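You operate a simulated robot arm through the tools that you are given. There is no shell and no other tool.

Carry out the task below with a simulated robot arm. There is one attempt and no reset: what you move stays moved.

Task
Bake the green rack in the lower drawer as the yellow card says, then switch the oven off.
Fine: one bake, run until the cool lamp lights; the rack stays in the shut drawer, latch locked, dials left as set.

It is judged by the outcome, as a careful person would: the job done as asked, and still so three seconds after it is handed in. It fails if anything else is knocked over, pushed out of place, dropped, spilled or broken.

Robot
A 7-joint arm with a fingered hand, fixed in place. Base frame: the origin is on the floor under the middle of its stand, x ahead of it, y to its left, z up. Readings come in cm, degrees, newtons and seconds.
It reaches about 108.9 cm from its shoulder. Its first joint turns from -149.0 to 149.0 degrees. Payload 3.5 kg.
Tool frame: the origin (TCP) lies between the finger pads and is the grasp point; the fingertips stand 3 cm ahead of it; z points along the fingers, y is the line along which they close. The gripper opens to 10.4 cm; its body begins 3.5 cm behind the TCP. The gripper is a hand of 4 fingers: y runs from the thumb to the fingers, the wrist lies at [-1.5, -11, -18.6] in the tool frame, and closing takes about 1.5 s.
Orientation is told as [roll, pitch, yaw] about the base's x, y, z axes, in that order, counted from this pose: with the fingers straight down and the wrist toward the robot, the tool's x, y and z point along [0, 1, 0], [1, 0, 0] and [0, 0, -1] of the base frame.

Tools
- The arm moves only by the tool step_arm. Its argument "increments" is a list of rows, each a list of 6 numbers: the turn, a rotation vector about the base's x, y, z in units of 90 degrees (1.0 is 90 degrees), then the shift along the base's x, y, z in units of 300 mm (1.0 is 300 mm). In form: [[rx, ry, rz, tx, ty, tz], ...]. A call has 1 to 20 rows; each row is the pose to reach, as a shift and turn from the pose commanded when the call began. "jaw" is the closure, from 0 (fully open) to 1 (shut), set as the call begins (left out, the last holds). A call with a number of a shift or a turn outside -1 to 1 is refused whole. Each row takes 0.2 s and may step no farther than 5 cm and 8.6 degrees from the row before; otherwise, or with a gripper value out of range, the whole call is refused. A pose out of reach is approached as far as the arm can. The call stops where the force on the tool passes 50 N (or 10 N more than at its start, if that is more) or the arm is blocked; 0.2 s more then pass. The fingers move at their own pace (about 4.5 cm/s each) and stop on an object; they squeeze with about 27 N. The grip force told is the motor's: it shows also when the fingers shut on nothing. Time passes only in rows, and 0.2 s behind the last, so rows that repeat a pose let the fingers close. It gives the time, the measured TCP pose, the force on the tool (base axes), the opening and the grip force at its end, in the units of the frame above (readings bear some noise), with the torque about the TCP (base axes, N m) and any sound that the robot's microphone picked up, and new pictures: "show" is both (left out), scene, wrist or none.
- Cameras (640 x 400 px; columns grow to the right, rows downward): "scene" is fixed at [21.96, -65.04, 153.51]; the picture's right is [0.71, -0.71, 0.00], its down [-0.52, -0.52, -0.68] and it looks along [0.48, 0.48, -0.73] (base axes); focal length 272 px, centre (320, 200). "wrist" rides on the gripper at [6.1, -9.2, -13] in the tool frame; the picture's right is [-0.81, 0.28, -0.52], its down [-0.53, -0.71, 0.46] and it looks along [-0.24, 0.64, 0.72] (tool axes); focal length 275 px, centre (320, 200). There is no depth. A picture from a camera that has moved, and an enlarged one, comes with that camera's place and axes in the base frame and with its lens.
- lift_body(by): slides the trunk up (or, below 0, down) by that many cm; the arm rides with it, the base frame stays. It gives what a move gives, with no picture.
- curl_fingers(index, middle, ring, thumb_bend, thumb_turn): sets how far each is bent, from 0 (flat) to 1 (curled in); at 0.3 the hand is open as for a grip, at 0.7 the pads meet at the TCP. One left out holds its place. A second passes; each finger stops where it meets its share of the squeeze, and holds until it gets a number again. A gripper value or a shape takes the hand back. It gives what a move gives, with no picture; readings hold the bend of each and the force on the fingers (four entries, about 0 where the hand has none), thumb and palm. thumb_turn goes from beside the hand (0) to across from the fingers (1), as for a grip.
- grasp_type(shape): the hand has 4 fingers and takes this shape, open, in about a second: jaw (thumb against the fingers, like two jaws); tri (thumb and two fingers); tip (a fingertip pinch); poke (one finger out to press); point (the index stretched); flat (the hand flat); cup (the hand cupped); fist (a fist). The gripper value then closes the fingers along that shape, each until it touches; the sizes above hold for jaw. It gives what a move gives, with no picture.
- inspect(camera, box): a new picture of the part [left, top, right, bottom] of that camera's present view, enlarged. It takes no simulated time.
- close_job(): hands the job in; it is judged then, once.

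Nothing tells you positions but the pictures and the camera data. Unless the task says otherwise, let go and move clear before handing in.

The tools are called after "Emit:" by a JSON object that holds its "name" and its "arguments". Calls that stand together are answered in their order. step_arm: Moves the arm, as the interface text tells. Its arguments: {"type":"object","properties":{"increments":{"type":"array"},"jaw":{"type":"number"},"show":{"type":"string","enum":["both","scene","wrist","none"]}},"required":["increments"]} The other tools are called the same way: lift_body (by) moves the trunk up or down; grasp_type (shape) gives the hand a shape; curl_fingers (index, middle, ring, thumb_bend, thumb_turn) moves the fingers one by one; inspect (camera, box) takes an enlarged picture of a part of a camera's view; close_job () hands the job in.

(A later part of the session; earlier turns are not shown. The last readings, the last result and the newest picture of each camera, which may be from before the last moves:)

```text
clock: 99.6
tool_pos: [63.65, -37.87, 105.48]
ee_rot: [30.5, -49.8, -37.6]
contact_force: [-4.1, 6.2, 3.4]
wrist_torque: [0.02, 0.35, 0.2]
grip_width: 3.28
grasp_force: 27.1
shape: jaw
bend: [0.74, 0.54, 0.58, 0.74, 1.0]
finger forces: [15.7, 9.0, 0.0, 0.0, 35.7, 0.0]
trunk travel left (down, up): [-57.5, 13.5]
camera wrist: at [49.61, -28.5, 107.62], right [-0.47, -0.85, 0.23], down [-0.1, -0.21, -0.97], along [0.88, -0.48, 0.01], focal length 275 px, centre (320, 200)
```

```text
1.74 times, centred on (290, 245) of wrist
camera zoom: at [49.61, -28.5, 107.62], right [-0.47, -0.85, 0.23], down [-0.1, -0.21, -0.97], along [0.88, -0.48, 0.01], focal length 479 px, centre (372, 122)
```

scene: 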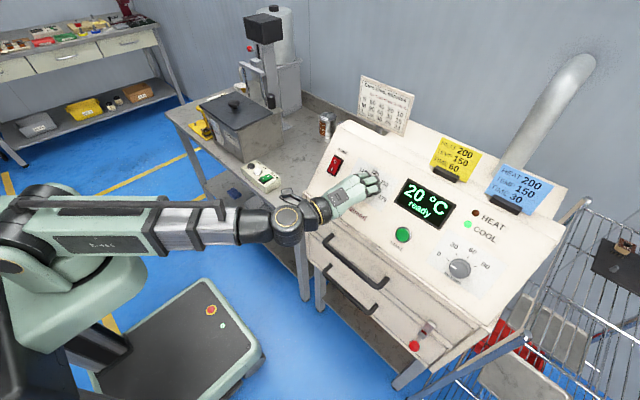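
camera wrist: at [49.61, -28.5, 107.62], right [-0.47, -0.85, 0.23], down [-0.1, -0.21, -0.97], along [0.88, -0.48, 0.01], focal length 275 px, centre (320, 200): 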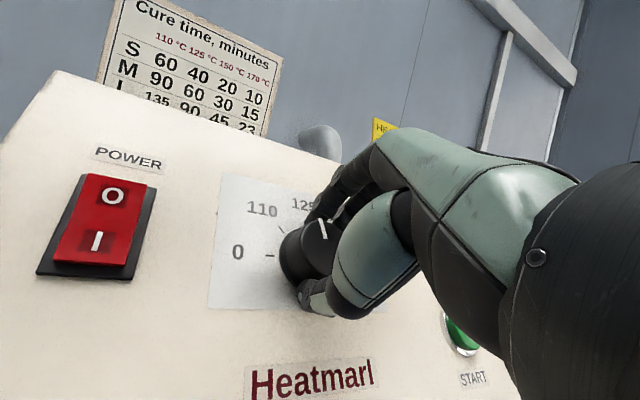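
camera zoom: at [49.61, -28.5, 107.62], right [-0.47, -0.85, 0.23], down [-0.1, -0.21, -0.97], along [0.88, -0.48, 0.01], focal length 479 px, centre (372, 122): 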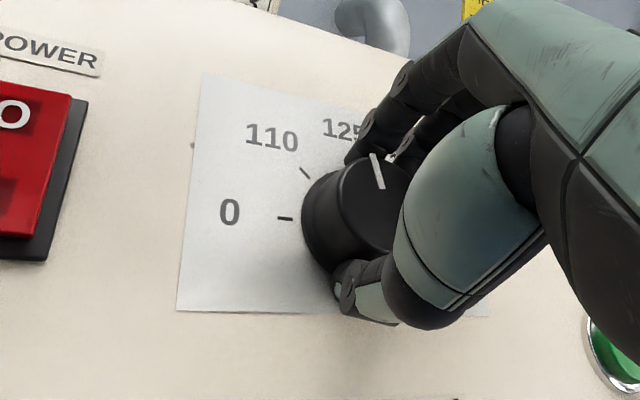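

Emit:
{"name": "step_arm", "arguments": {"increments": [[0.069, 0, -0.0466, 0, 0, 0], [0.138, 0, -0.0932, 0, 0, 0], [0.207, 0, -0.1398, 0, 0, 0], [0.276, 0, -0.1864, 0, 0, 0], [0.345, 0, -0.233, 0, 0, 0], [0.4145, 0, -0.2795, 0, 0, 0]], "show": "both"}}

Emit:
{"name": "inspect", "arguments": {"camera": "scene", "box": [310, 140, 410, 230]}}

Emit:
{"name": "inspect", "arguments": {"camera": "wrist", "box": [160, 130, 420, 360]}}

```text
clock: 101.0
tool_pos: [63.67, -37.92, 105.46]
ee_rot: [54.0, -18.1, -77.4]
contact_force: [-0.1, -2.3, 3.4]
wrist_torque: [-0.15, -0.11, -0.22]
grip_width: 3.36
grasp_force: 27.2
shape: jaw
bend: [0.74, 0.54, 0.58, 0.74, 1.0]
finger forces: [17.3, 10.5, 0.0, 0.0, 22.7, 0.0]
trunk travel left (down, up): [-57.5, 13.5]
camera wrist: at [54.25, -26.98, 114.45], right [-0.79, -0.56, -0.25], down [-0.05, 0.46, -0.89], along [0.61, -0.69, -0.39], focal length 275 px, centre (320, 200)
```

scene: 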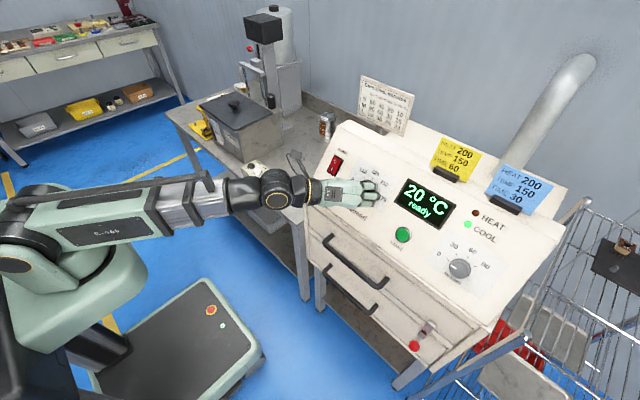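
wrist: 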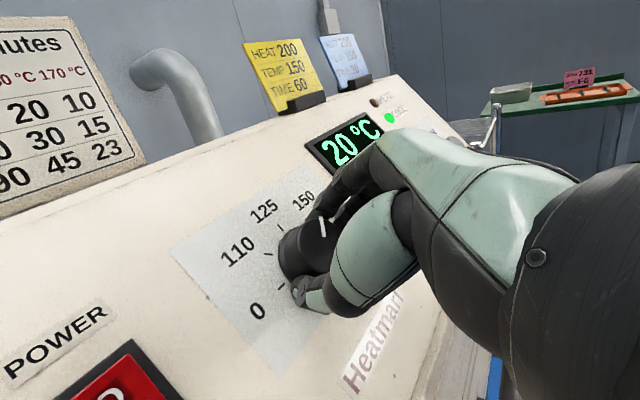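

```text
4.44 times, centred on (360, 185) of scene
camera zoom: at [21.96, -65.04, 153.51], right [0.71, -0.71, 0.0], down [-0.52, -0.52, -0.68], along [0.48, 0.48, -0.73], focal length 1211 px, centre (142, 267)
```

zoom: 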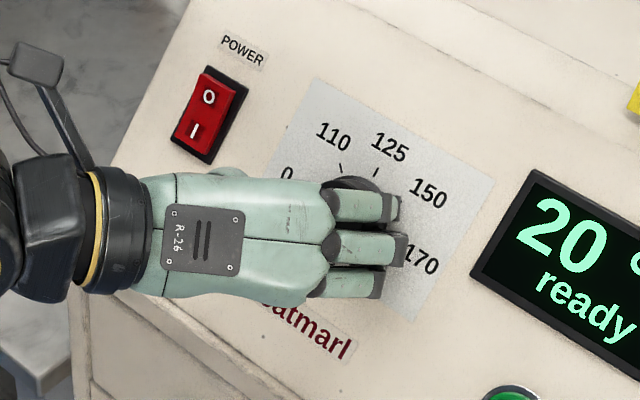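

```text
1.74 times, centred on (290, 245) of wrist
camera zoom: at [54.25, -26.98, 114.45], right [-0.79, -0.56, -0.25], down [-0.05, 0.46, -0.89], along [0.61, -0.69, -0.39], focal length 479 px, centre (372, 122)
```

zoom: 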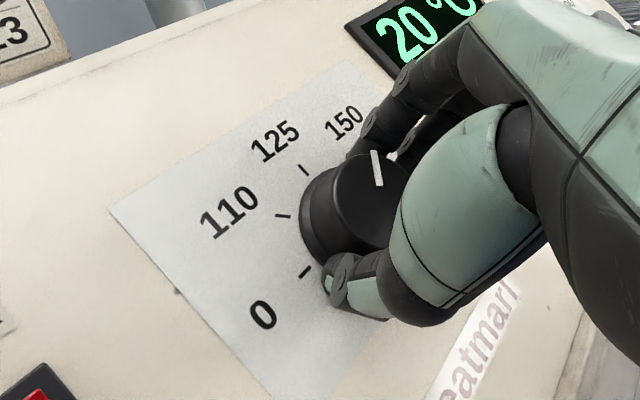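

I release the knob and back off along the panel normal to read the pointer.

Emit:
{"name": "step_arm", "arguments": {"increments": [[0, 0, 0, 0, 0, 0], [0, 0, 0, 0, 0, 0], [0, 0, 0, 0, 0, 0], [0, 0, 0, 0, 0, 0], [0, 0, 0, 0, 0, 0], [0, 0, 0, -0.05, 0, 0.034], [0, 0, 0, -0.12, 0, 0.081], [0, 0, 0, -0.2, 0, 0.135], [0, 0, 0, -0.28, 0, 0.19]], "jaw": 0, "show": "both"}}

Emit:
{"name": "inspect", "arguments": {"camera": "scene", "box": [310, 140, 410, 230]}}

Emit:
{"name": "inspect", "arguments": {"camera": "wrist", "box": [160, 130, 420, 360]}}

```text
clock: 103.0
tool_pos: [55.44, -37.8, 111.03]
ee_rot: [54.0, -18.1, -77.3]
contact_force: [-1.0, -0.5, 0.0]
wrist_torque: [-0.02, -0.04, 0.0]
grip_width: 10.36
grasp_force: 0.0
shape: jaw
bend: [0.3, 0.3, 0.3, 0.3, 0.98]
finger forces: [0.0, 0.0, 0.1, 0.0, 0.0, 0.0]
trunk travel left (down, up): [-57.5, 13.5]
camera wrist: at [45.92, -26.9, 120.15], right [-0.79, -0.56, -0.25], down [-0.05, 0.46, -0.89], along [0.61, -0.69, -0.39], focal length 275 px, centre (320, 200)
```

scene: 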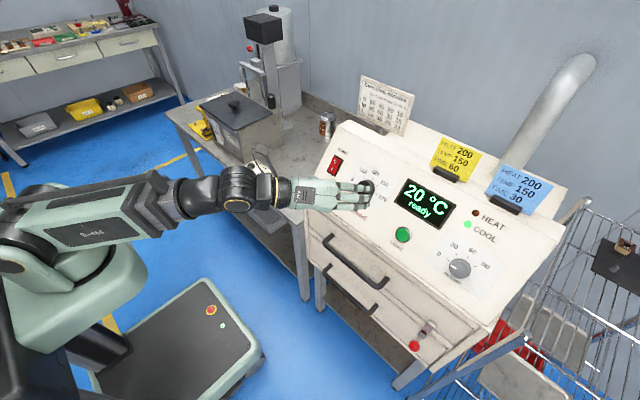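
wrist: 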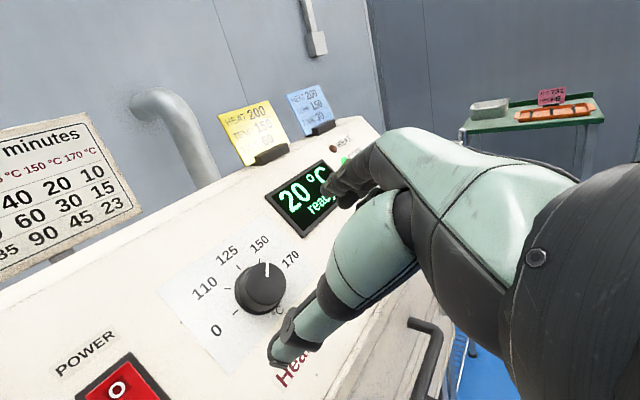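

```text
4.44 times, centred on (360, 185) of scene
camera zoom: at [21.96, -65.04, 153.51], right [0.71, -0.71, 0.0], down [-0.52, -0.52, -0.68], along [0.48, 0.48, -0.73], focal length 1211 px, centre (142, 267)
```

zoom: 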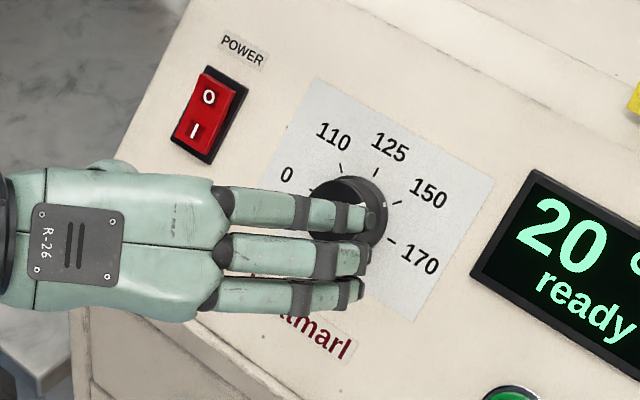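

```text
1.74 times, centred on (290, 245) of wrist
camera zoom: at [45.92, -26.9, 120.15], right [-0.79, -0.56, -0.25], down [-0.05, 0.46, -0.89], along [0.61, -0.69, -0.39], focal length 479 px, centre (372, 122)
```

zoom: 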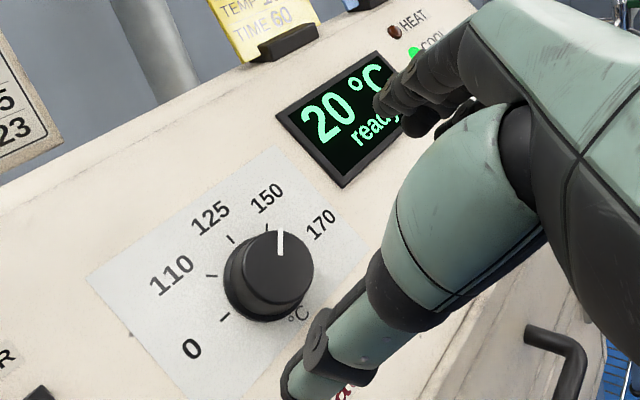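

The pointer is near 150. I'll zoom more closely to measure how exact it is.

Emit:
{"name": "inspect", "arguments": {"camera": "wrist", "box": [215, 220, 305, 330]}}

Emit:
{"name": "step_arm", "arguments": {"increments": [[0, 0, 0, -0.1, 0, 0.05], [0, 0, 0, -0.2, 0, 0.1], [0, 0, 0, -0.3, 0.03, 0.15]], "jaw": 0, "show": "both"}}

Emit:
{"name": "inspect", "arguments": {"camera": "scene", "box": [330, 150, 400, 210]}}

```text
3.64 times, centred on (260, 275) of wrist
camera zoom: at [45.92, -26.9, 120.15], right [-0.79, -0.56, -0.25], down [-0.05, 0.46, -0.89], along [0.61, -0.69, -0.39], focal length 1001 px, centre (538, -73)
```

zoom: 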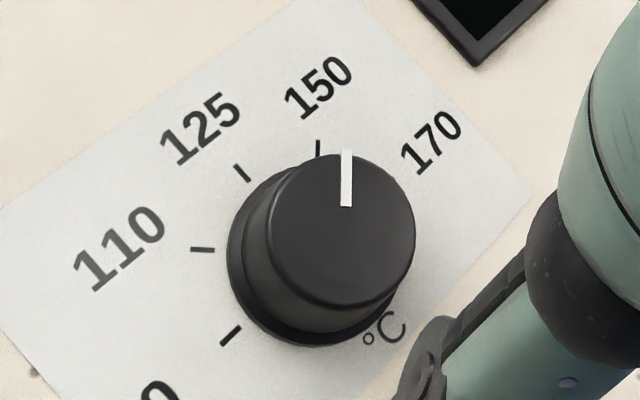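

```text
clock: 103.8
tool_pos: [48.13, -39.33, 116.56]
ee_rot: [53.9, -18.0, -77.3]
contact_force: [0.3, -0.1, 0.8]
wrist_torque: [0.02, -0.02, 0.0]
grip_width: 10.39
grasp_force: 0.1
shape: jaw
bend: [0.3, 0.3, 0.3, 0.3, 0.98]
finger forces: [0.1, 0.0, 0.1, 0.0, 0.0, 0.1]
out of reach, approached as far as the arm can: row 2, 3
trunk travel left (down, up): [-57.5, 13.5]
camera wrist: at [38.69, -28.44, 125.71], right [-0.79, -0.56, -0.25], down [-0.05, 0.46, -0.89], along [0.61, -0.69, -0.39], focal length 275 px, centre (320, 200)
```

scene: 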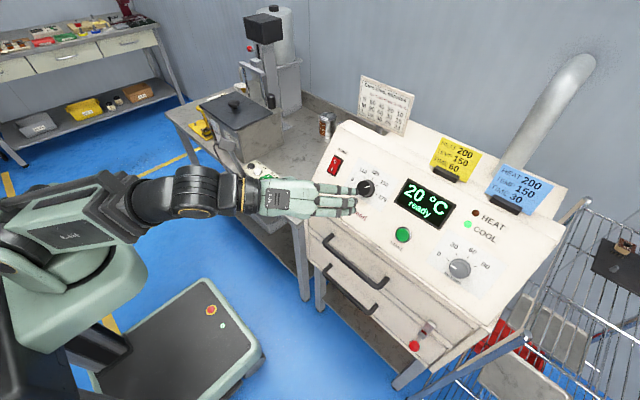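
wrist: 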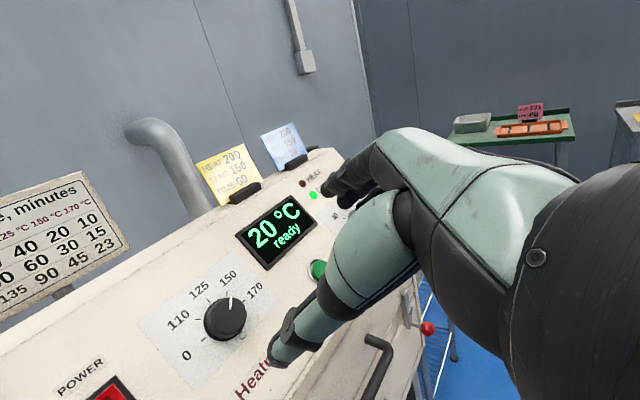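

```text
6.67 times, centred on (365, 180) of scene
camera zoom: at [21.96, -65.04, 153.51], right [0.71, -0.71, 0.0], down [-0.52, -0.52, -0.68], along [0.48, 0.48, -0.73], focal length 1816 px, centre (20, 333)
```

zoom: 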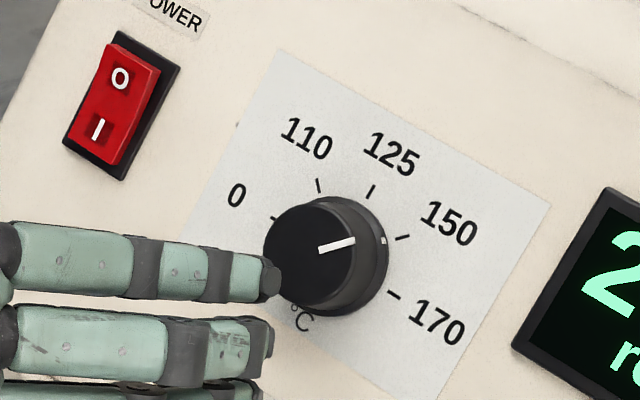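

The temperature pointer is within a couple of degrees of the 150 mark. Next is the time dial near (64.1, -65.7, 100.4): I roll the hand back and move in front of it.

Emit:
{"name": "step_arm", "arguments": {"increments": [[-0.077, 0, 0.052, 0, -0.06, -0.01], [-0.154, 0, 0.104, 0, -0.12, -0.02], [-0.231, 0, 0.156, 0.01, -0.18, -0.03], [-0.308, 0, 0.208, 0.02, -0.24, -0.04], [-0.385, 0, 0.26, 0.03, -0.3, -0.05], [-0.462, 0, 0.312, 0.04, -0.36, -0.06], [-0.54, 0, 0.364, 0.05, -0.42, -0.07], [-0.617, 0, 0.416, 0.06, -0.48, -0.08]], "jaw": 0, "show": "both"}}

```text
clock: 105.6
tool_pos: [50.08, -53.84, 114.15]
ee_rot: [1.5, -56.1, -1.9]
contact_force: [0.4, -0.7, 0.6]
wrist_torque: [0.0, 0.02, 0.02]
grip_width: 10.37
grasp_force: 0.1
shape: jaw
bend: [0.3, 0.3, 0.3, 0.3, 0.98]
finger forces: [0.0, 0.1, 0.0, 0.0, 0.0, 0.0]
trunk travel left (down, up): [-57.5, 13.5]
camera wrist: at [34.25, -47.4, 113.84], right [-0.28, -0.81, 0.51], down [-0.02, -0.52, -0.85], along [0.96, -0.26, 0.13], focal length 275 px, centre (320, 200)
```

scene: 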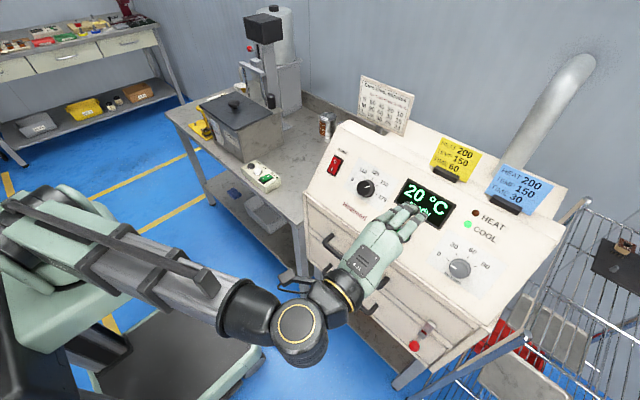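
wrist: 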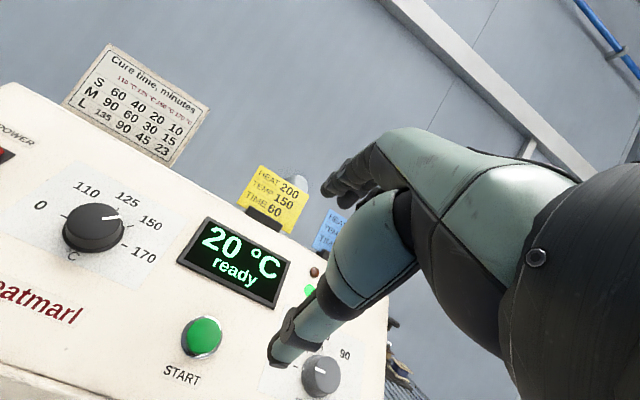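

I can read the temperature dial clearly now; I check it in both views, and the time dial too.

Emit:
{"name": "inspect", "arguments": {"camera": "scene", "box": [335, 155, 395, 205]}}

Emit:
{"name": "inspect", "arguments": {"camera": "wrist", "box": [30, 165, 170, 290]}}

Emit:
{"name": "inspect", "arguments": {"camera": "wrist", "box": [260, 320, 380, 400]}}

Emit:
{"name": "inspect", "arguments": {"camera": "scene", "box": [430, 235, 500, 290]}}

```text
8.00 times, centred on (365, 180) of scene
camera zoom: at [21.96, -65.04, 153.51], right [0.71, -0.71, 0.0], down [-0.52, -0.52, -0.68], along [0.48, 0.48, -0.73], focal length 2180 px, centre (-40, 360)
```

zoom: 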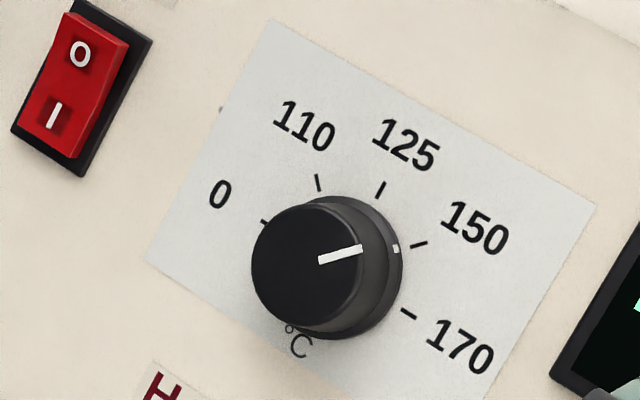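

```text
3.20 times, centred on (100, 228) of wrist
camera zoom: at [34.25, -47.4, 113.84], right [-0.28, -0.81, 0.51], down [-0.02, -0.52, -0.85], along [0.96, -0.26, 0.13], focal length 881 px, centre (1024, 112)
```

zoom: 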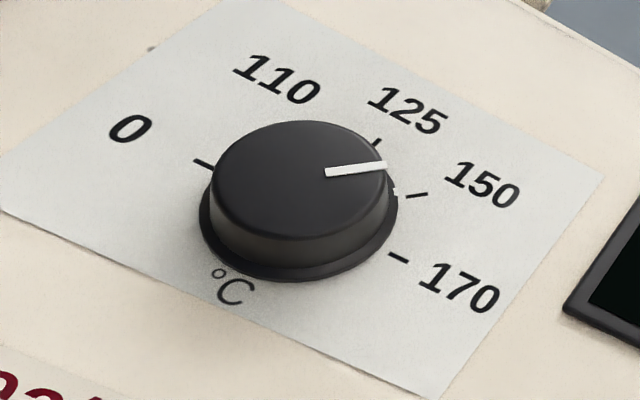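

```text
5.00 times, centred on (320, 360) of wrist
camera zoom: at [34.25, -47.4, 113.84], right [-0.28, -0.81, 0.51], down [-0.02, -0.52, -0.85], along [0.96, -0.26, 0.13], focal length 1376 px, centre (320, -600)
```

zoom: 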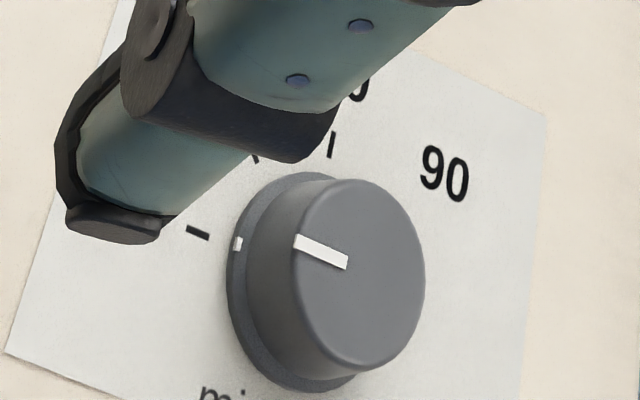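

```text
7.27 times, centred on (465, 262) of scene
camera zoom: at [21.96, -65.04, 153.51], right [0.71, -0.71, 0.0], down [-0.52, -0.52, -0.68], along [0.48, 0.48, -0.73], focal length 1982 px, centre (-734, -254)
```

zoom: 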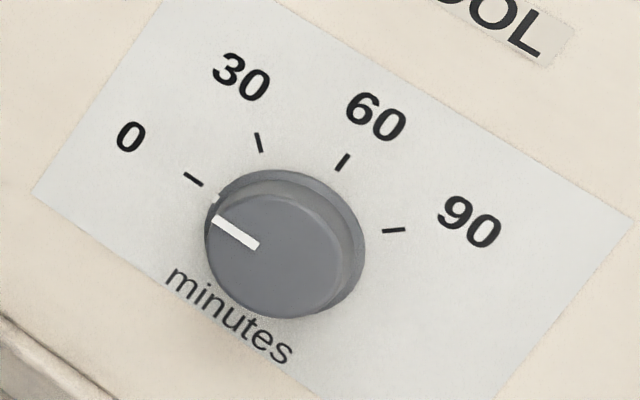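

The temperature pointer is within about 2° of 150, which is good. The time dial's centre is at about (64.0, -65.65, 100.6). I move in front of it with the hand rolled to −45°.

Emit:
{"name": "step_arm", "arguments": {"increments": [[-0.073, 0, 0.049, 0.031, -0.066, -0.044], [-0.146, 0, 0.098, 0.062, -0.131, -0.088], [-0.219, 0, 0.147, 0.094, -0.197, -0.132], [-0.292, 0, 0.196, 0.125, -0.262, -0.177], [-0.365, 0, 0.245, 0.156, -0.328, -0.221], [-0.436, 0, 0.294, 0.187, -0.393, -0.265]], "jaw": 0, "show": "both"}}

Emit:
{"name": "inspect", "arguments": {"camera": "scene", "box": [400, 200, 520, 310]}}

Emit:
{"name": "inspect", "arguments": {"camera": "wrist", "box": [160, 130, 420, 360]}}

```text
clock: 107.0
tool_pos: [55.65, -65.57, 106.07]
ee_rot: [-47.1, -35.0, 62.0]
contact_force: [-0.3, 0.3, -0.2]
wrist_torque: [0.0, 0.0, -0.01]
grip_width: 10.38
grasp_force: 0.1
shape: jaw
bend: [0.3, 0.3, 0.3, 0.3, 0.98]
finger forces: [0.0, 0.0, 0.1, 0.1, 0.0, 0.1]
trunk travel left (down, up): [-57.5, 13.5]
camera wrist: at [38.99, -67.85, 104.44], right [0.0, -0.36, 0.93], down [0.32, -0.88, -0.34], along [0.95, 0.3, 0.11], focal length 275 px, centre (320, 200)
```

scene: 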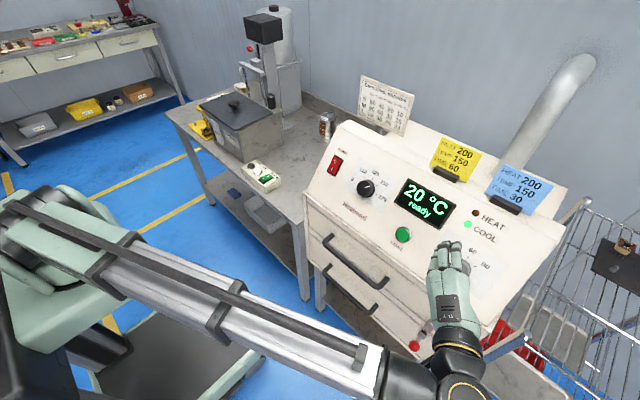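
wrist: 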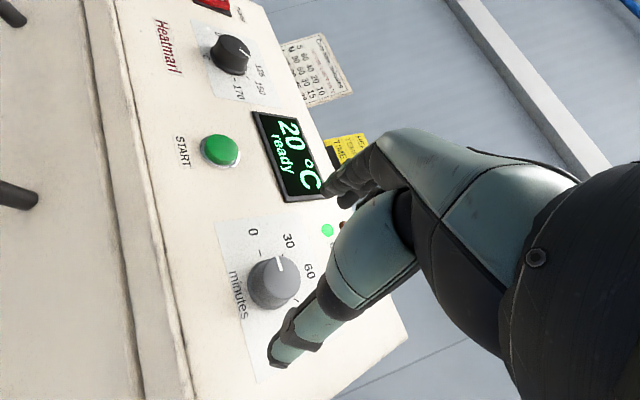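

```text
3.64 times, centred on (460, 255) of scene
camera zoom: at [21.96, -65.04, 153.51], right [0.71, -0.71, 0.0], down [-0.52, -0.52, -0.68], along [0.48, 0.48, -0.73], focal length 991 px, centre (-189, 0)
```

zoom: 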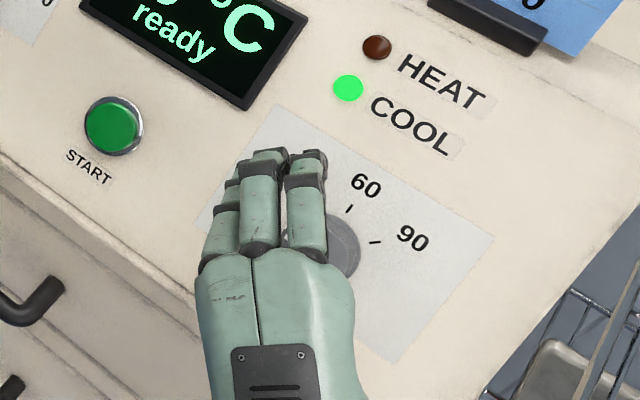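

```text
1.74 times, centred on (290, 245) of wrist
camera zoom: at [38.99, -67.85, 104.44], right [0.0, -0.36, 0.93], down [0.32, -0.88, -0.34], along [0.95, 0.3, 0.11], focal length 479 px, centre (372, 122)
```

zoom: 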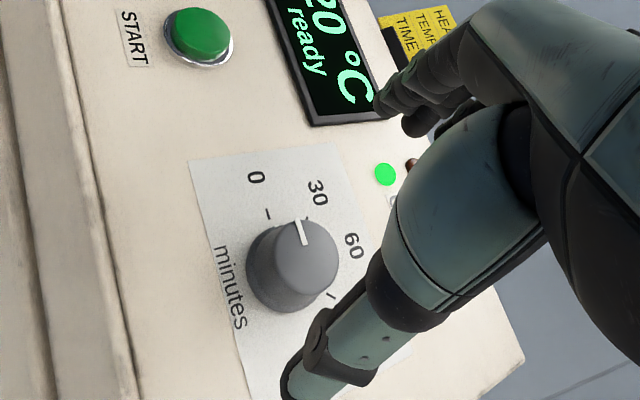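

Emit:
{"name": "step_arm", "arguments": {"increments": [[0, 0, 0, 0.05, -0.001, -0.032], [0, 0, 0, 0.1, -0.002, -0.064], [0, 0, 0, 0.145, -0.003, -0.093], [0, 0, 0, 0.182, -0.003, -0.117]], "jaw": 0, "show": "wrist"}}

Emit:
{"name": "inspect", "arguments": {"camera": "scene", "box": [400, 200, 520, 310]}}

Emit:
{"name": "inspect", "arguments": {"camera": "wrist", "box": [160, 130, 420, 360]}}

```text
clock: 108.0
tool_pos: [61.13, -65.61, 102.75]
ee_rot: [-47.1, -35.2, 61.9]
contact_force: [-0.6, 0.0, -1.1]
wrist_torque: [-0.01, -0.04, -0.01]
grip_width: 10.35
grasp_force: 0.1
shape: jaw
bend: [0.3, 0.3, 0.3, 0.3, 0.98]
finger forces: [0.1, 0.1, 0.0, 0.0, 0.0, 0.0]
trunk travel left (down, up): [-57.5, 13.5]
camera wrist: at [44.38, -67.92, 101.0], right [0.0, -0.36, 0.93], down [0.32, -0.88, -0.34], along [0.95, 0.3, 0.11], focal length 275 px, centre (320, 200)
```

wrist: 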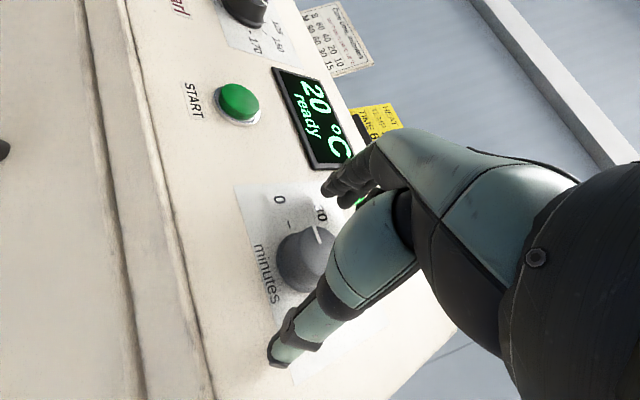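

```text
3.64 times, centred on (460, 255) of scene
camera zoom: at [21.96, -65.04, 153.51], right [0.71, -0.71, 0.0], down [-0.52, -0.52, -0.68], along [0.48, 0.48, -0.73], focal length 991 px, centre (-189, 0)
```

zoom: 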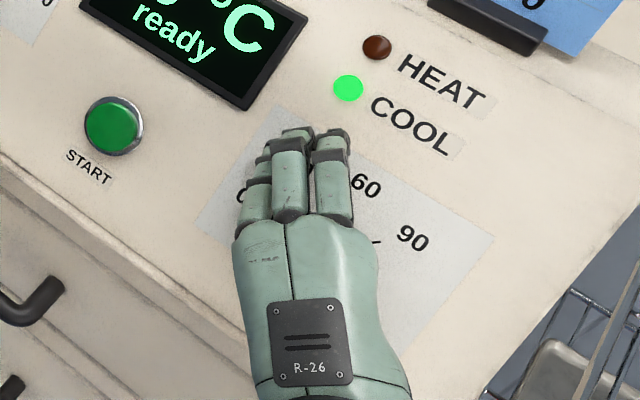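

```text
1.74 times, centred on (290, 245) of wrist
camera zoom: at [44.38, -67.92, 101.0], right [0.0, -0.36, 0.93], down [0.32, -0.88, -0.34], along [0.95, 0.3, 0.11], focal length 479 px, centre (372, 122)
```

zoom: 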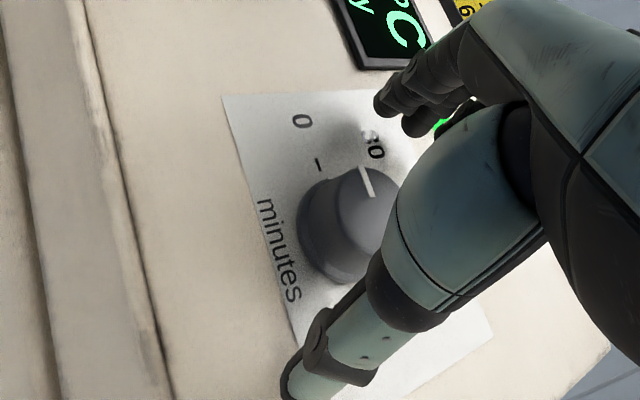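

The knob is centred in the grasp; I close and then turn it clockwise in two stages.

Emit:
{"name": "step_arm", "arguments": {"increments": [[0, 0, 0, 0, 0, -0.004], [0, 0, 0, 0, 0, -0.004], [0, 0, 0, 0, 0, -0.004], [0, 0, 0, 0, 0, -0.004], [0, 0, 0, 0, 0, -0.004], [0, 0, 0, 0, 0, -0.004], [0, 0, 0, 0, 0, -0.004]], "jaw": 1, "show": "wrist"}}

Emit:
{"name": "inspect", "arguments": {"camera": "wrist", "box": [160, 130, 420, 360]}}

```text
clock: 109.6
tool_pos: [61.05, -65.65, 102.56]
ee_rot: [-47.0, -35.1, 61.7]
contact_force: [-0.5, -0.9, -2.0]
wrist_torque: [0.0, 0.07, -0.06]
grip_width: 2.97
grasp_force: 27.1
shape: jaw
bend: [0.74, 0.57, 0.61, 0.74, 1.0]
finger forces: [14.0, 6.9, 0.0, 0.1, 24.0, 0.0]
trunk travel left (down, up): [-57.5, 13.5]
camera wrist: at [44.35, -67.94, 100.88], right [0.0, -0.36, 0.93], down [0.32, -0.88, -0.34], along [0.95, 0.3, 0.11], focal length 275 px, centre (320, 200)
```

wrist: 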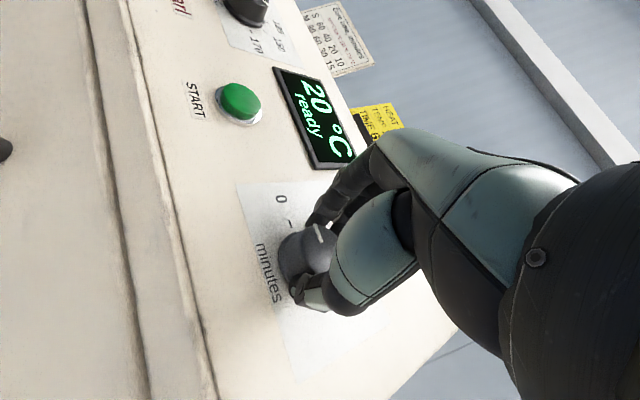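

```text
1.74 times, centred on (290, 245) of wrist
camera zoom: at [44.35, -67.94, 100.88], right [0.0, -0.36, 0.93], down [0.32, -0.88, -0.34], along [0.95, 0.3, 0.11], focal length 479 px, centre (372, 122)
```

zoom: 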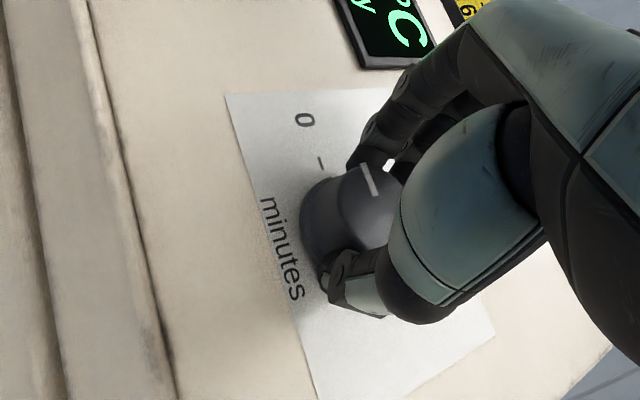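

Emit:
{"name": "step_arm", "arguments": {"increments": [[0.07, 0, -0.0471, 0, 0, 0], [0.14, 0, -0.0942, 0, 0, 0], [0.21, 0, -0.1413, 0, 0, 0], [0.28, 0, -0.1884, 0, 0, 0], [0.35, 0, -0.2355, 0, 0, 0], [0.42, 0, -0.283, 0, 0, 0]], "show": "none"}}

Emit:
{"name": "step_arm", "arguments": {"increments": [[0.07, 0, -0.0471, 0, 0, 0], [0.14, 0, -0.0942, 0, 0, 0], [0.21, 0, -0.1413, 0, 0, 0], [0.28, 0, -0.1884, 0, 0, 0], [0.35, 0, -0.2355, 0, 0, 0], [0.42, 0, -0.283, 0, 0, 0]], "show": "both"}}

Emit:
{"name": "inspect", "arguments": {"camera": "scene", "box": [400, 200, 520, 310]}}

Emit:
{"name": "inspect", "arguments": {"camera": "wrist", "box": [160, 130, 420, 360]}}

```text
clock: 111.0
tool_pos: [61.12, -65.58, 102.69]
ee_rot: [-0.8, -56.1, 1.0]
contact_force: [-1.4, -0.8, -1.5]
wrist_torque: [-0.03, 0.15, -0.06]
grip_width: 2.94
grasp_force: 26.5
shape: jaw
bend: [0.74, 0.56, 0.61, 0.74, 1.0]
finger forces: [14.0, 8.9, 0.1, 0.1, 24.6, 0.0]
trunk travel left (down, up): [-57.5, 13.5]
```

```text
clock: 112.4
tool_pos: [61.1, -65.67, 102.47]
ee_rot: [46.4, -35.9, -60.9]
contact_force: [0.7, -1.1, 1.9]
wrist_torque: [-0.11, -0.04, -0.1]
grip_width: 2.93
grasp_force: 26.8
shape: jaw
bend: [0.74, 0.56, 0.61, 0.74, 1.0]
finger forces: [16.2, 9.6, 0.0, 0.1, 22.6, 0.0]
trunk travel left (down, up): [-57.5, 13.5]
camera wrist: at [49.2, -54.67, 108.07], right [-0.64, -0.77, -0.03], down [-0.11, 0.13, -0.99], along [0.76, -0.63, -0.17], focal length 275 px, centre (320, 200)
```

scene: 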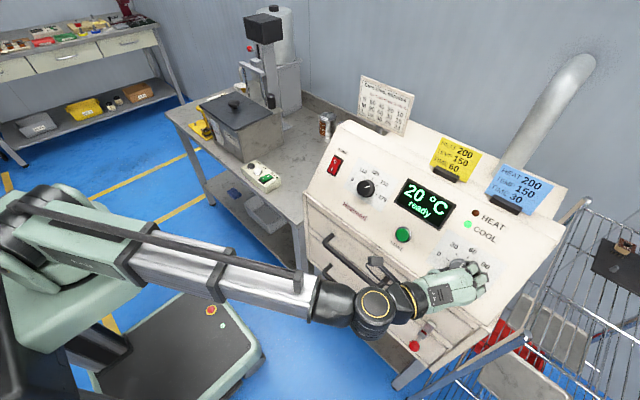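
wrist: 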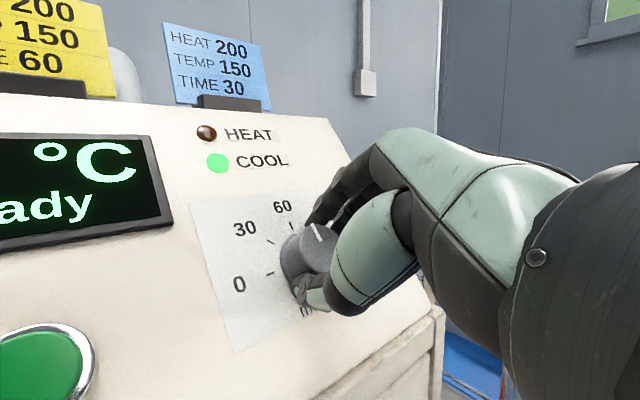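

```text
3.64 times, centred on (460, 255) of scene
camera zoom: at [21.96, -65.04, 153.51], right [0.71, -0.71, 0.0], down [-0.52, -0.52, -0.68], along [0.48, 0.48, -0.73], focal length 991 px, centre (-189, 0)
```

zoom: 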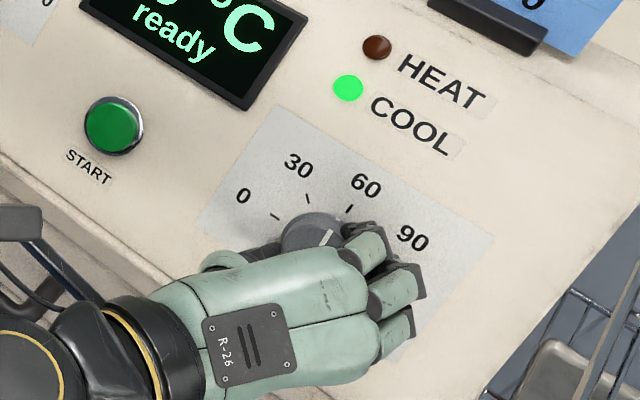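

```text
1.74 times, centred on (290, 245) of wrist
camera zoom: at [49.2, -54.67, 108.07], right [-0.64, -0.77, -0.03], down [-0.11, 0.13, -0.99], along [0.76, -0.63, -0.17], focal length 479 px, centre (372, 122)
```

zoom: 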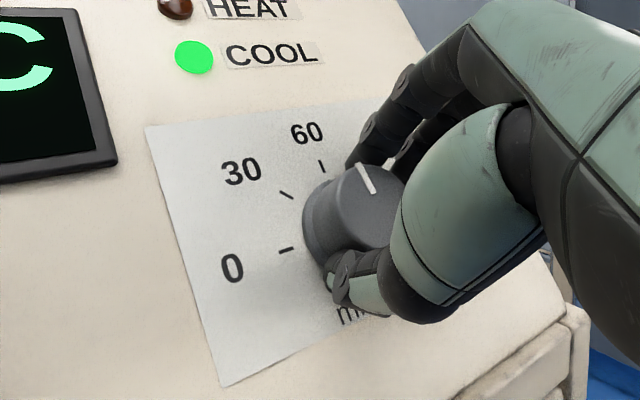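

Emit:
{"name": "step_arm", "arguments": {"increments": [[0, 0, 0, 0, 0, 0], [0, 0, 0, 0, 0, 0], [0, 0, 0, 0, 0, 0], [0, 0, 0, 0, 0, 0], [0, 0, 0, 0, 0, 0], [0, 0, 0, -0.05, 0, 0.034], [0, 0, 0, -0.12, 0, 0.081], [0, 0, 0, -0.2, 0, 0.135], [0, 0, 0, -0.28, 0, 0.19], [0, 0, 0, -0.38, 0, 0.25]], "jaw": 0, "show": "both"}}

Emit:
{"name": "inspect", "arguments": {"camera": "scene", "box": [430, 235, 500, 290]}}

Emit:
{"name": "inspect", "arguments": {"camera": "wrist", "box": [200, 210, 320, 310]}}

```text
clock: 114.6
tool_pos: [49.7, -65.6, 110.24]
ee_rot: [46.4, -36.0, -60.8]
contact_force: [0.2, -0.6, 0.3]
wrist_torque: [0.0, -0.01, 0.02]
grip_width: 10.38
grasp_force: 0.1
shape: jaw
bend: [0.3, 0.3, 0.3, 0.3, 0.98]
finger forces: [0.0, 0.0, 0.0, 0.1, 0.0, 0.1]
trunk travel left (down, up): [-57.5, 13.5]
camera wrist: at [37.79, -54.73, 115.59], right [-0.64, -0.77, -0.02], down [-0.11, 0.13, -0.99], along [0.76, -0.63, -0.17], focal length 275 px, centre (320, 200)
```

scene: 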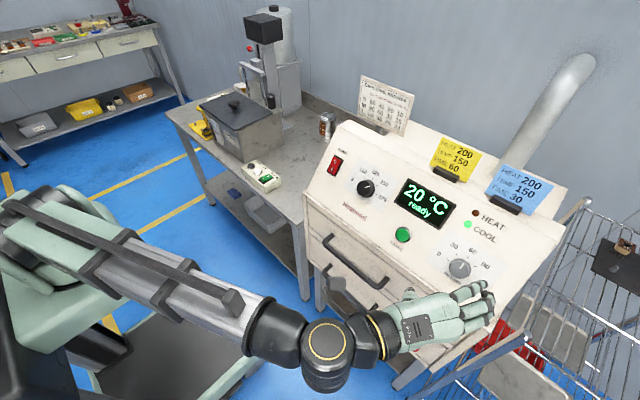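
wrist: 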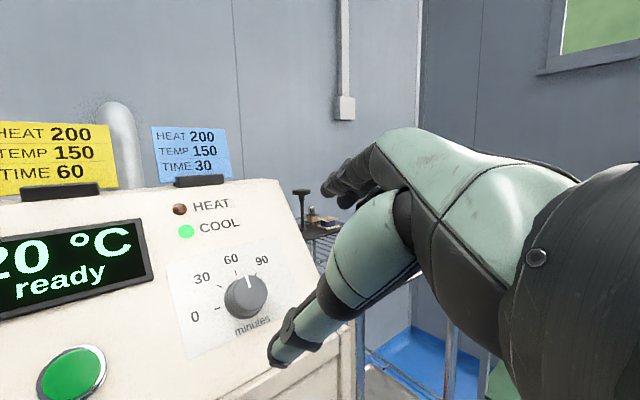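

```text
7.27 times, centred on (465, 262) of scene
camera zoom: at [21.96, -65.04, 153.51], right [0.71, -0.71, 0.0], down [-0.52, -0.52, -0.68], along [0.48, 0.48, -0.73], focal length 1982 px, centre (-734, -254)
```

zoom: 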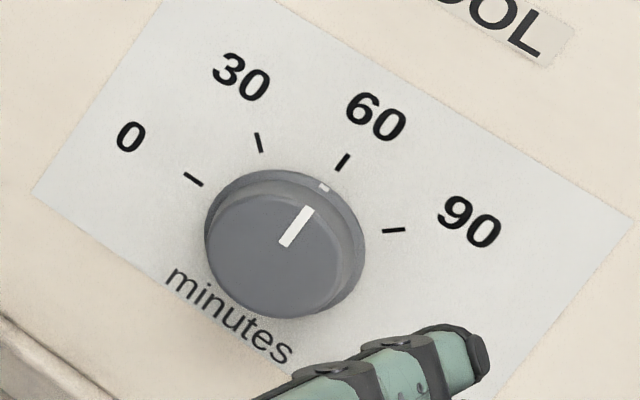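

```text
4.00 times, centred on (260, 260) of wrist
camera zoom: at [37.79, -54.73, 115.59], right [-0.64, -0.77, -0.02], down [-0.11, 0.13, -0.99], along [0.76, -0.63, -0.17], focal length 1101 px, centre (560, -40)
```

zoom: 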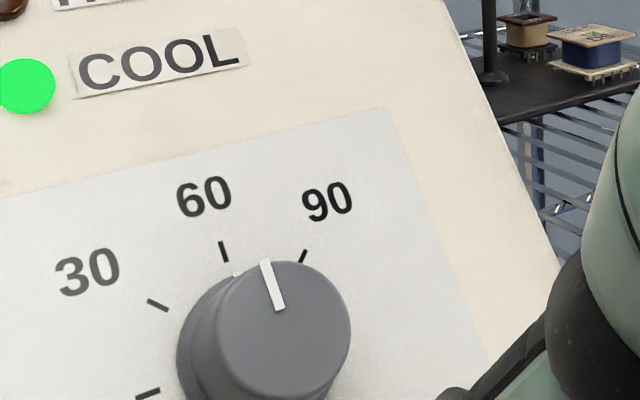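

The time pointer is right on 60. Both dials are set and the display still reads "ready". Now I roll the hand level and give it the poke shape for pressing START.

Emit:
{"name": "step_arm", "arguments": {"increments": [[-0.07, 0, 0.047, 0, 0.05, 0.01], [-0.14, 0, 0.094, 0, 0.1, 0.02], [-0.21, 0, 0.141, 0, 0.15, 0.03], [-0.28, 0, 0.188, 0, 0.2, 0.03], [-0.35, 0, 0.235, 0, 0.25, 0.03], [-0.423, 0, 0.285, 0, 0.3, 0.03]], "jaw": 0, "show": "none"}}

Emit:
{"name": "grasp_type", "arguments": {"shape": "poke"}}

Emit:
{"name": "step_arm", "arguments": {"increments": [[0, 0, 0, 0, 0, 0]], "show": "both"}}

Emit:
{"name": "inspect", "arguments": {"camera": "scene", "box": [330, 190, 470, 310]}}

Emit:
{"name": "inspect", "arguments": {"camera": "wrist", "box": [100, 130, 440, 400]}}

```text
clock: 116.0
tool_pos: [49.68, -56.51, 110.95]
ee_rot: [-1.7, -56.0, 2.1]
contact_force: [-1.1, 0.2, 0.1]
wrist_torque: [0.0, 0.03, -0.02]
grip_width: 10.35
grasp_force: 0.3
shape: jaw
bend: [0.3, 0.3, 0.3, 0.3, 0.98]
finger forces: [0.0, 0.1, 0.1, 0.0, 0.0, 0.0]
trunk travel left (down, up): [-57.5, 13.5]
```

```text
clock: 116.9
tool_pos: [49.7, -56.49, 110.91]
ee_rot: [-1.4, -56.1, 1.7]
contact_force: [-0.3, 1.5, -0.2]
wrist_torque: [-0.02, -0.01, 0.01]
grip_width: 0.01
grasp_force: 0.1
shape: poke
bend: [0.7, 0.7, 0.99, 1.0, 1.0]
finger forces: [0.0, 0.0, 0.1, 0.1, 0.0, 0.0]
trunk travel left (down, up): [-57.5, 13.5]
```

```text
clock: 117.3
tool_pos: [49.75, -56.69, 111.0]
ee_rot: [-1.5, -56.1, 1.8]
contact_force: [0.0, -0.1, 0.3]
wrist_torque: [0.0, -0.02, -0.02]
grip_width: 0.0
grasp_force: 0.1
shape: poke
bend: [0.7, 0.7, 0.99, 1.0, 1.0]
finger forces: [0.0, 0.0, 0.0, 0.0, 0.0, 0.1]
trunk travel left (down, up): [-57.5, 13.5]
camera wrist: at [33.73, -50.52, 110.52], right [-0.27, -0.81, 0.53], down [-0.02, -0.55, -0.84], along [0.96, -0.23, 0.13], focal length 275 px, centre (320, 200)
```

scene: 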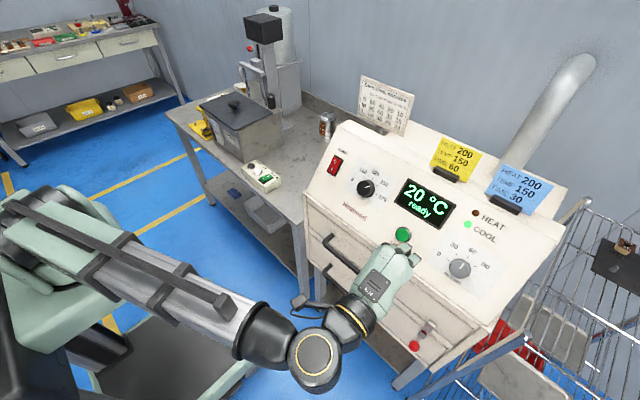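
wrist: 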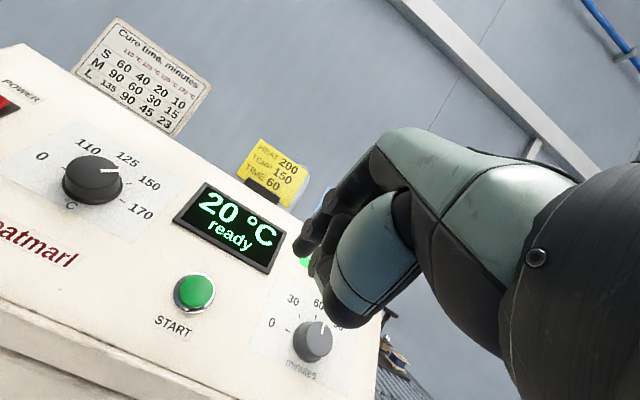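

```text
3.33 times, centred on (400, 250) of scene
camera zoom: at [21.96, -65.04, 153.51], right [0.71, -0.71, 0.0], down [-0.52, -0.52, -0.68], along [0.48, 0.48, -0.73], focal length 908 px, centre (53, 33)
```

zoom: 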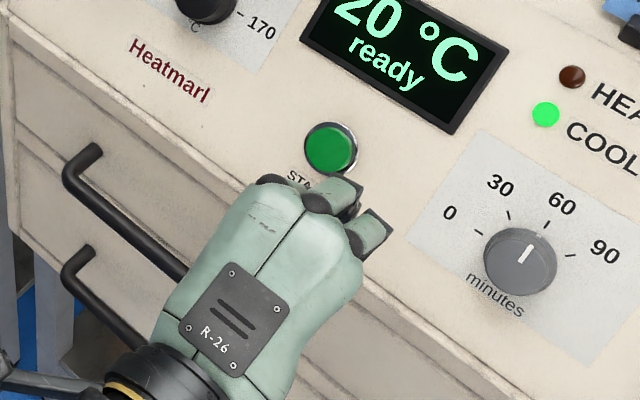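

```text
1.48 times, centred on (270, 265) of wrist
camera zoom: at [33.73, -50.52, 110.52], right [-0.27, -0.81, 0.53], down [-0.02, -0.55, -0.84], along [0.96, -0.23, 0.13], focal length 408 px, centre (394, 104)
```

zoom: 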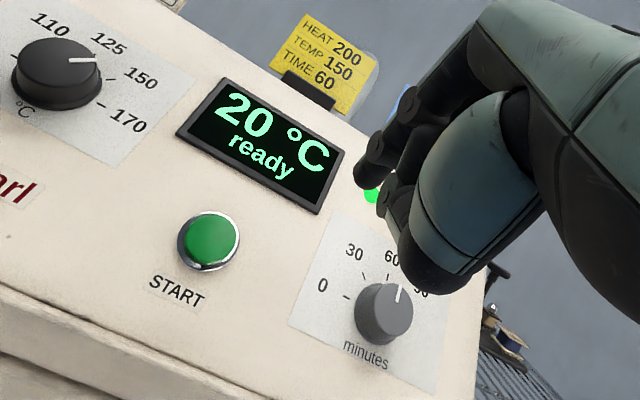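

The poke shape curls the fingers quite a lot; I'll compare with the point shape (index stretched) to see a clear fingertip.

Emit:
{"name": "grasp_type", "arguments": {"shape": "point"}}

Emit:
{"name": "step_arm", "arguments": {"increments": [[0, 0, 0, 0, 0, 0]], "show": "both"}}

Emit:
{"name": "inspect", "arguments": {"camera": "scene", "box": [330, 190, 470, 310]}}

Emit:
{"name": "inspect", "arguments": {"camera": "wrist", "box": [100, 130, 440, 400]}}

```text
clock: 118.2
tool_pos: [49.59, -56.54, 110.93]
ee_rot: [-1.5, -56.1, 1.6]
contact_force: [0.3, 0.5, 0.4]
wrist_torque: [0.0, -0.02, 0.0]
grip_width: 0.0
grasp_force: 0.0
shape: point
bend: [0.2, 1.0, 1.0, 0.98, 0.88]
finger forces: [0.0, 0.0, 0.1, 0.0, 0.1, 0.0]
trunk travel left (down, up): [-57.5, 13.5]
```

```text
clock: 118.6
tool_pos: [49.55, -56.63, 110.94]
ee_rot: [-1.5, -56.1, 1.7]
contact_force: [-0.1, -0.3, -0.5]
wrist_torque: [-0.01, 0.03, -0.01]
grip_width: 0.02
grasp_force: 0.1
shape: point
bend: [0.2, 1.0, 1.0, 0.98, 0.88]
finger forces: [0.0, 0.0, 0.0, 0.0, 0.0, 0.0]
trunk travel left (down, up): [-57.5, 13.5]
camera wrist: at [33.74, -50.52, 110.52], right [-0.27, -0.81, 0.53], down [-0.02, -0.55, -0.84], along [0.96, -0.23, 0.13], focal length 275 px, centre (320, 200)
```

scene: 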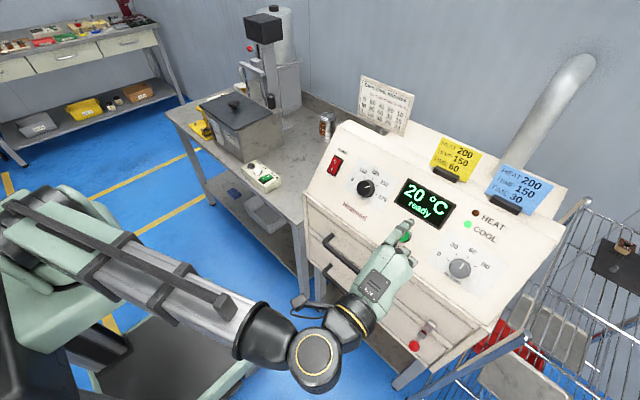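
wrist: 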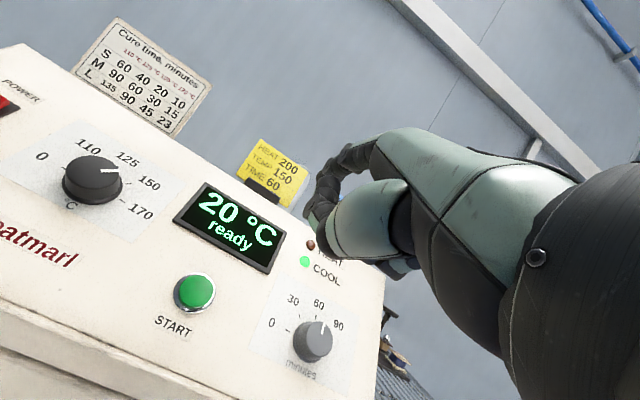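

```text
3.33 times, centred on (400, 250) of scene
camera zoom: at [21.96, -65.04, 153.51], right [0.71, -0.71, 0.0], down [-0.52, -0.52, -0.68], along [0.48, 0.48, -0.73], focal length 908 px, centre (53, 33)
```

zoom: 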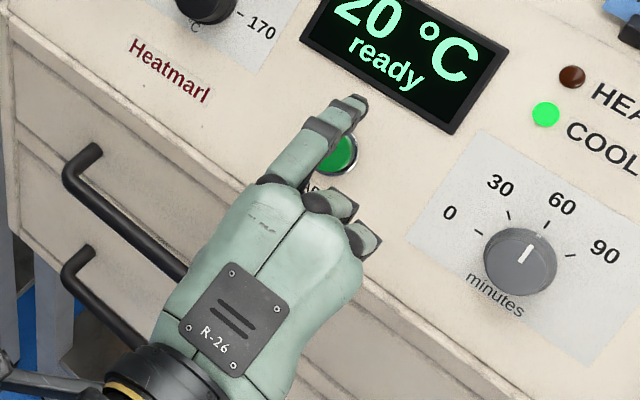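

```text
1.48 times, centred on (270, 265) of wrist
camera zoom: at [33.74, -50.52, 110.52], right [-0.27, -0.81, 0.53], down [-0.02, -0.55, -0.84], along [0.96, -0.23, 0.13], focal length 408 px, centre (394, 104)
```

zoom: 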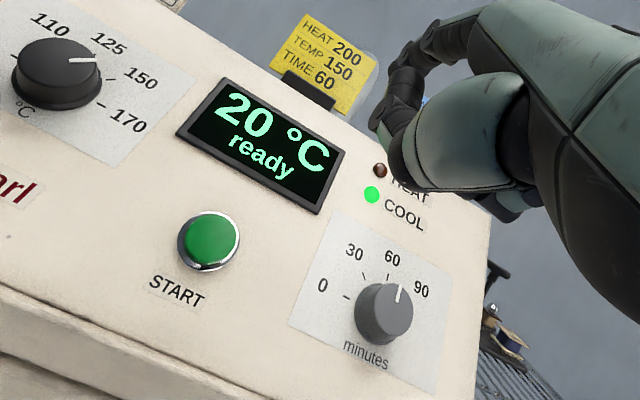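

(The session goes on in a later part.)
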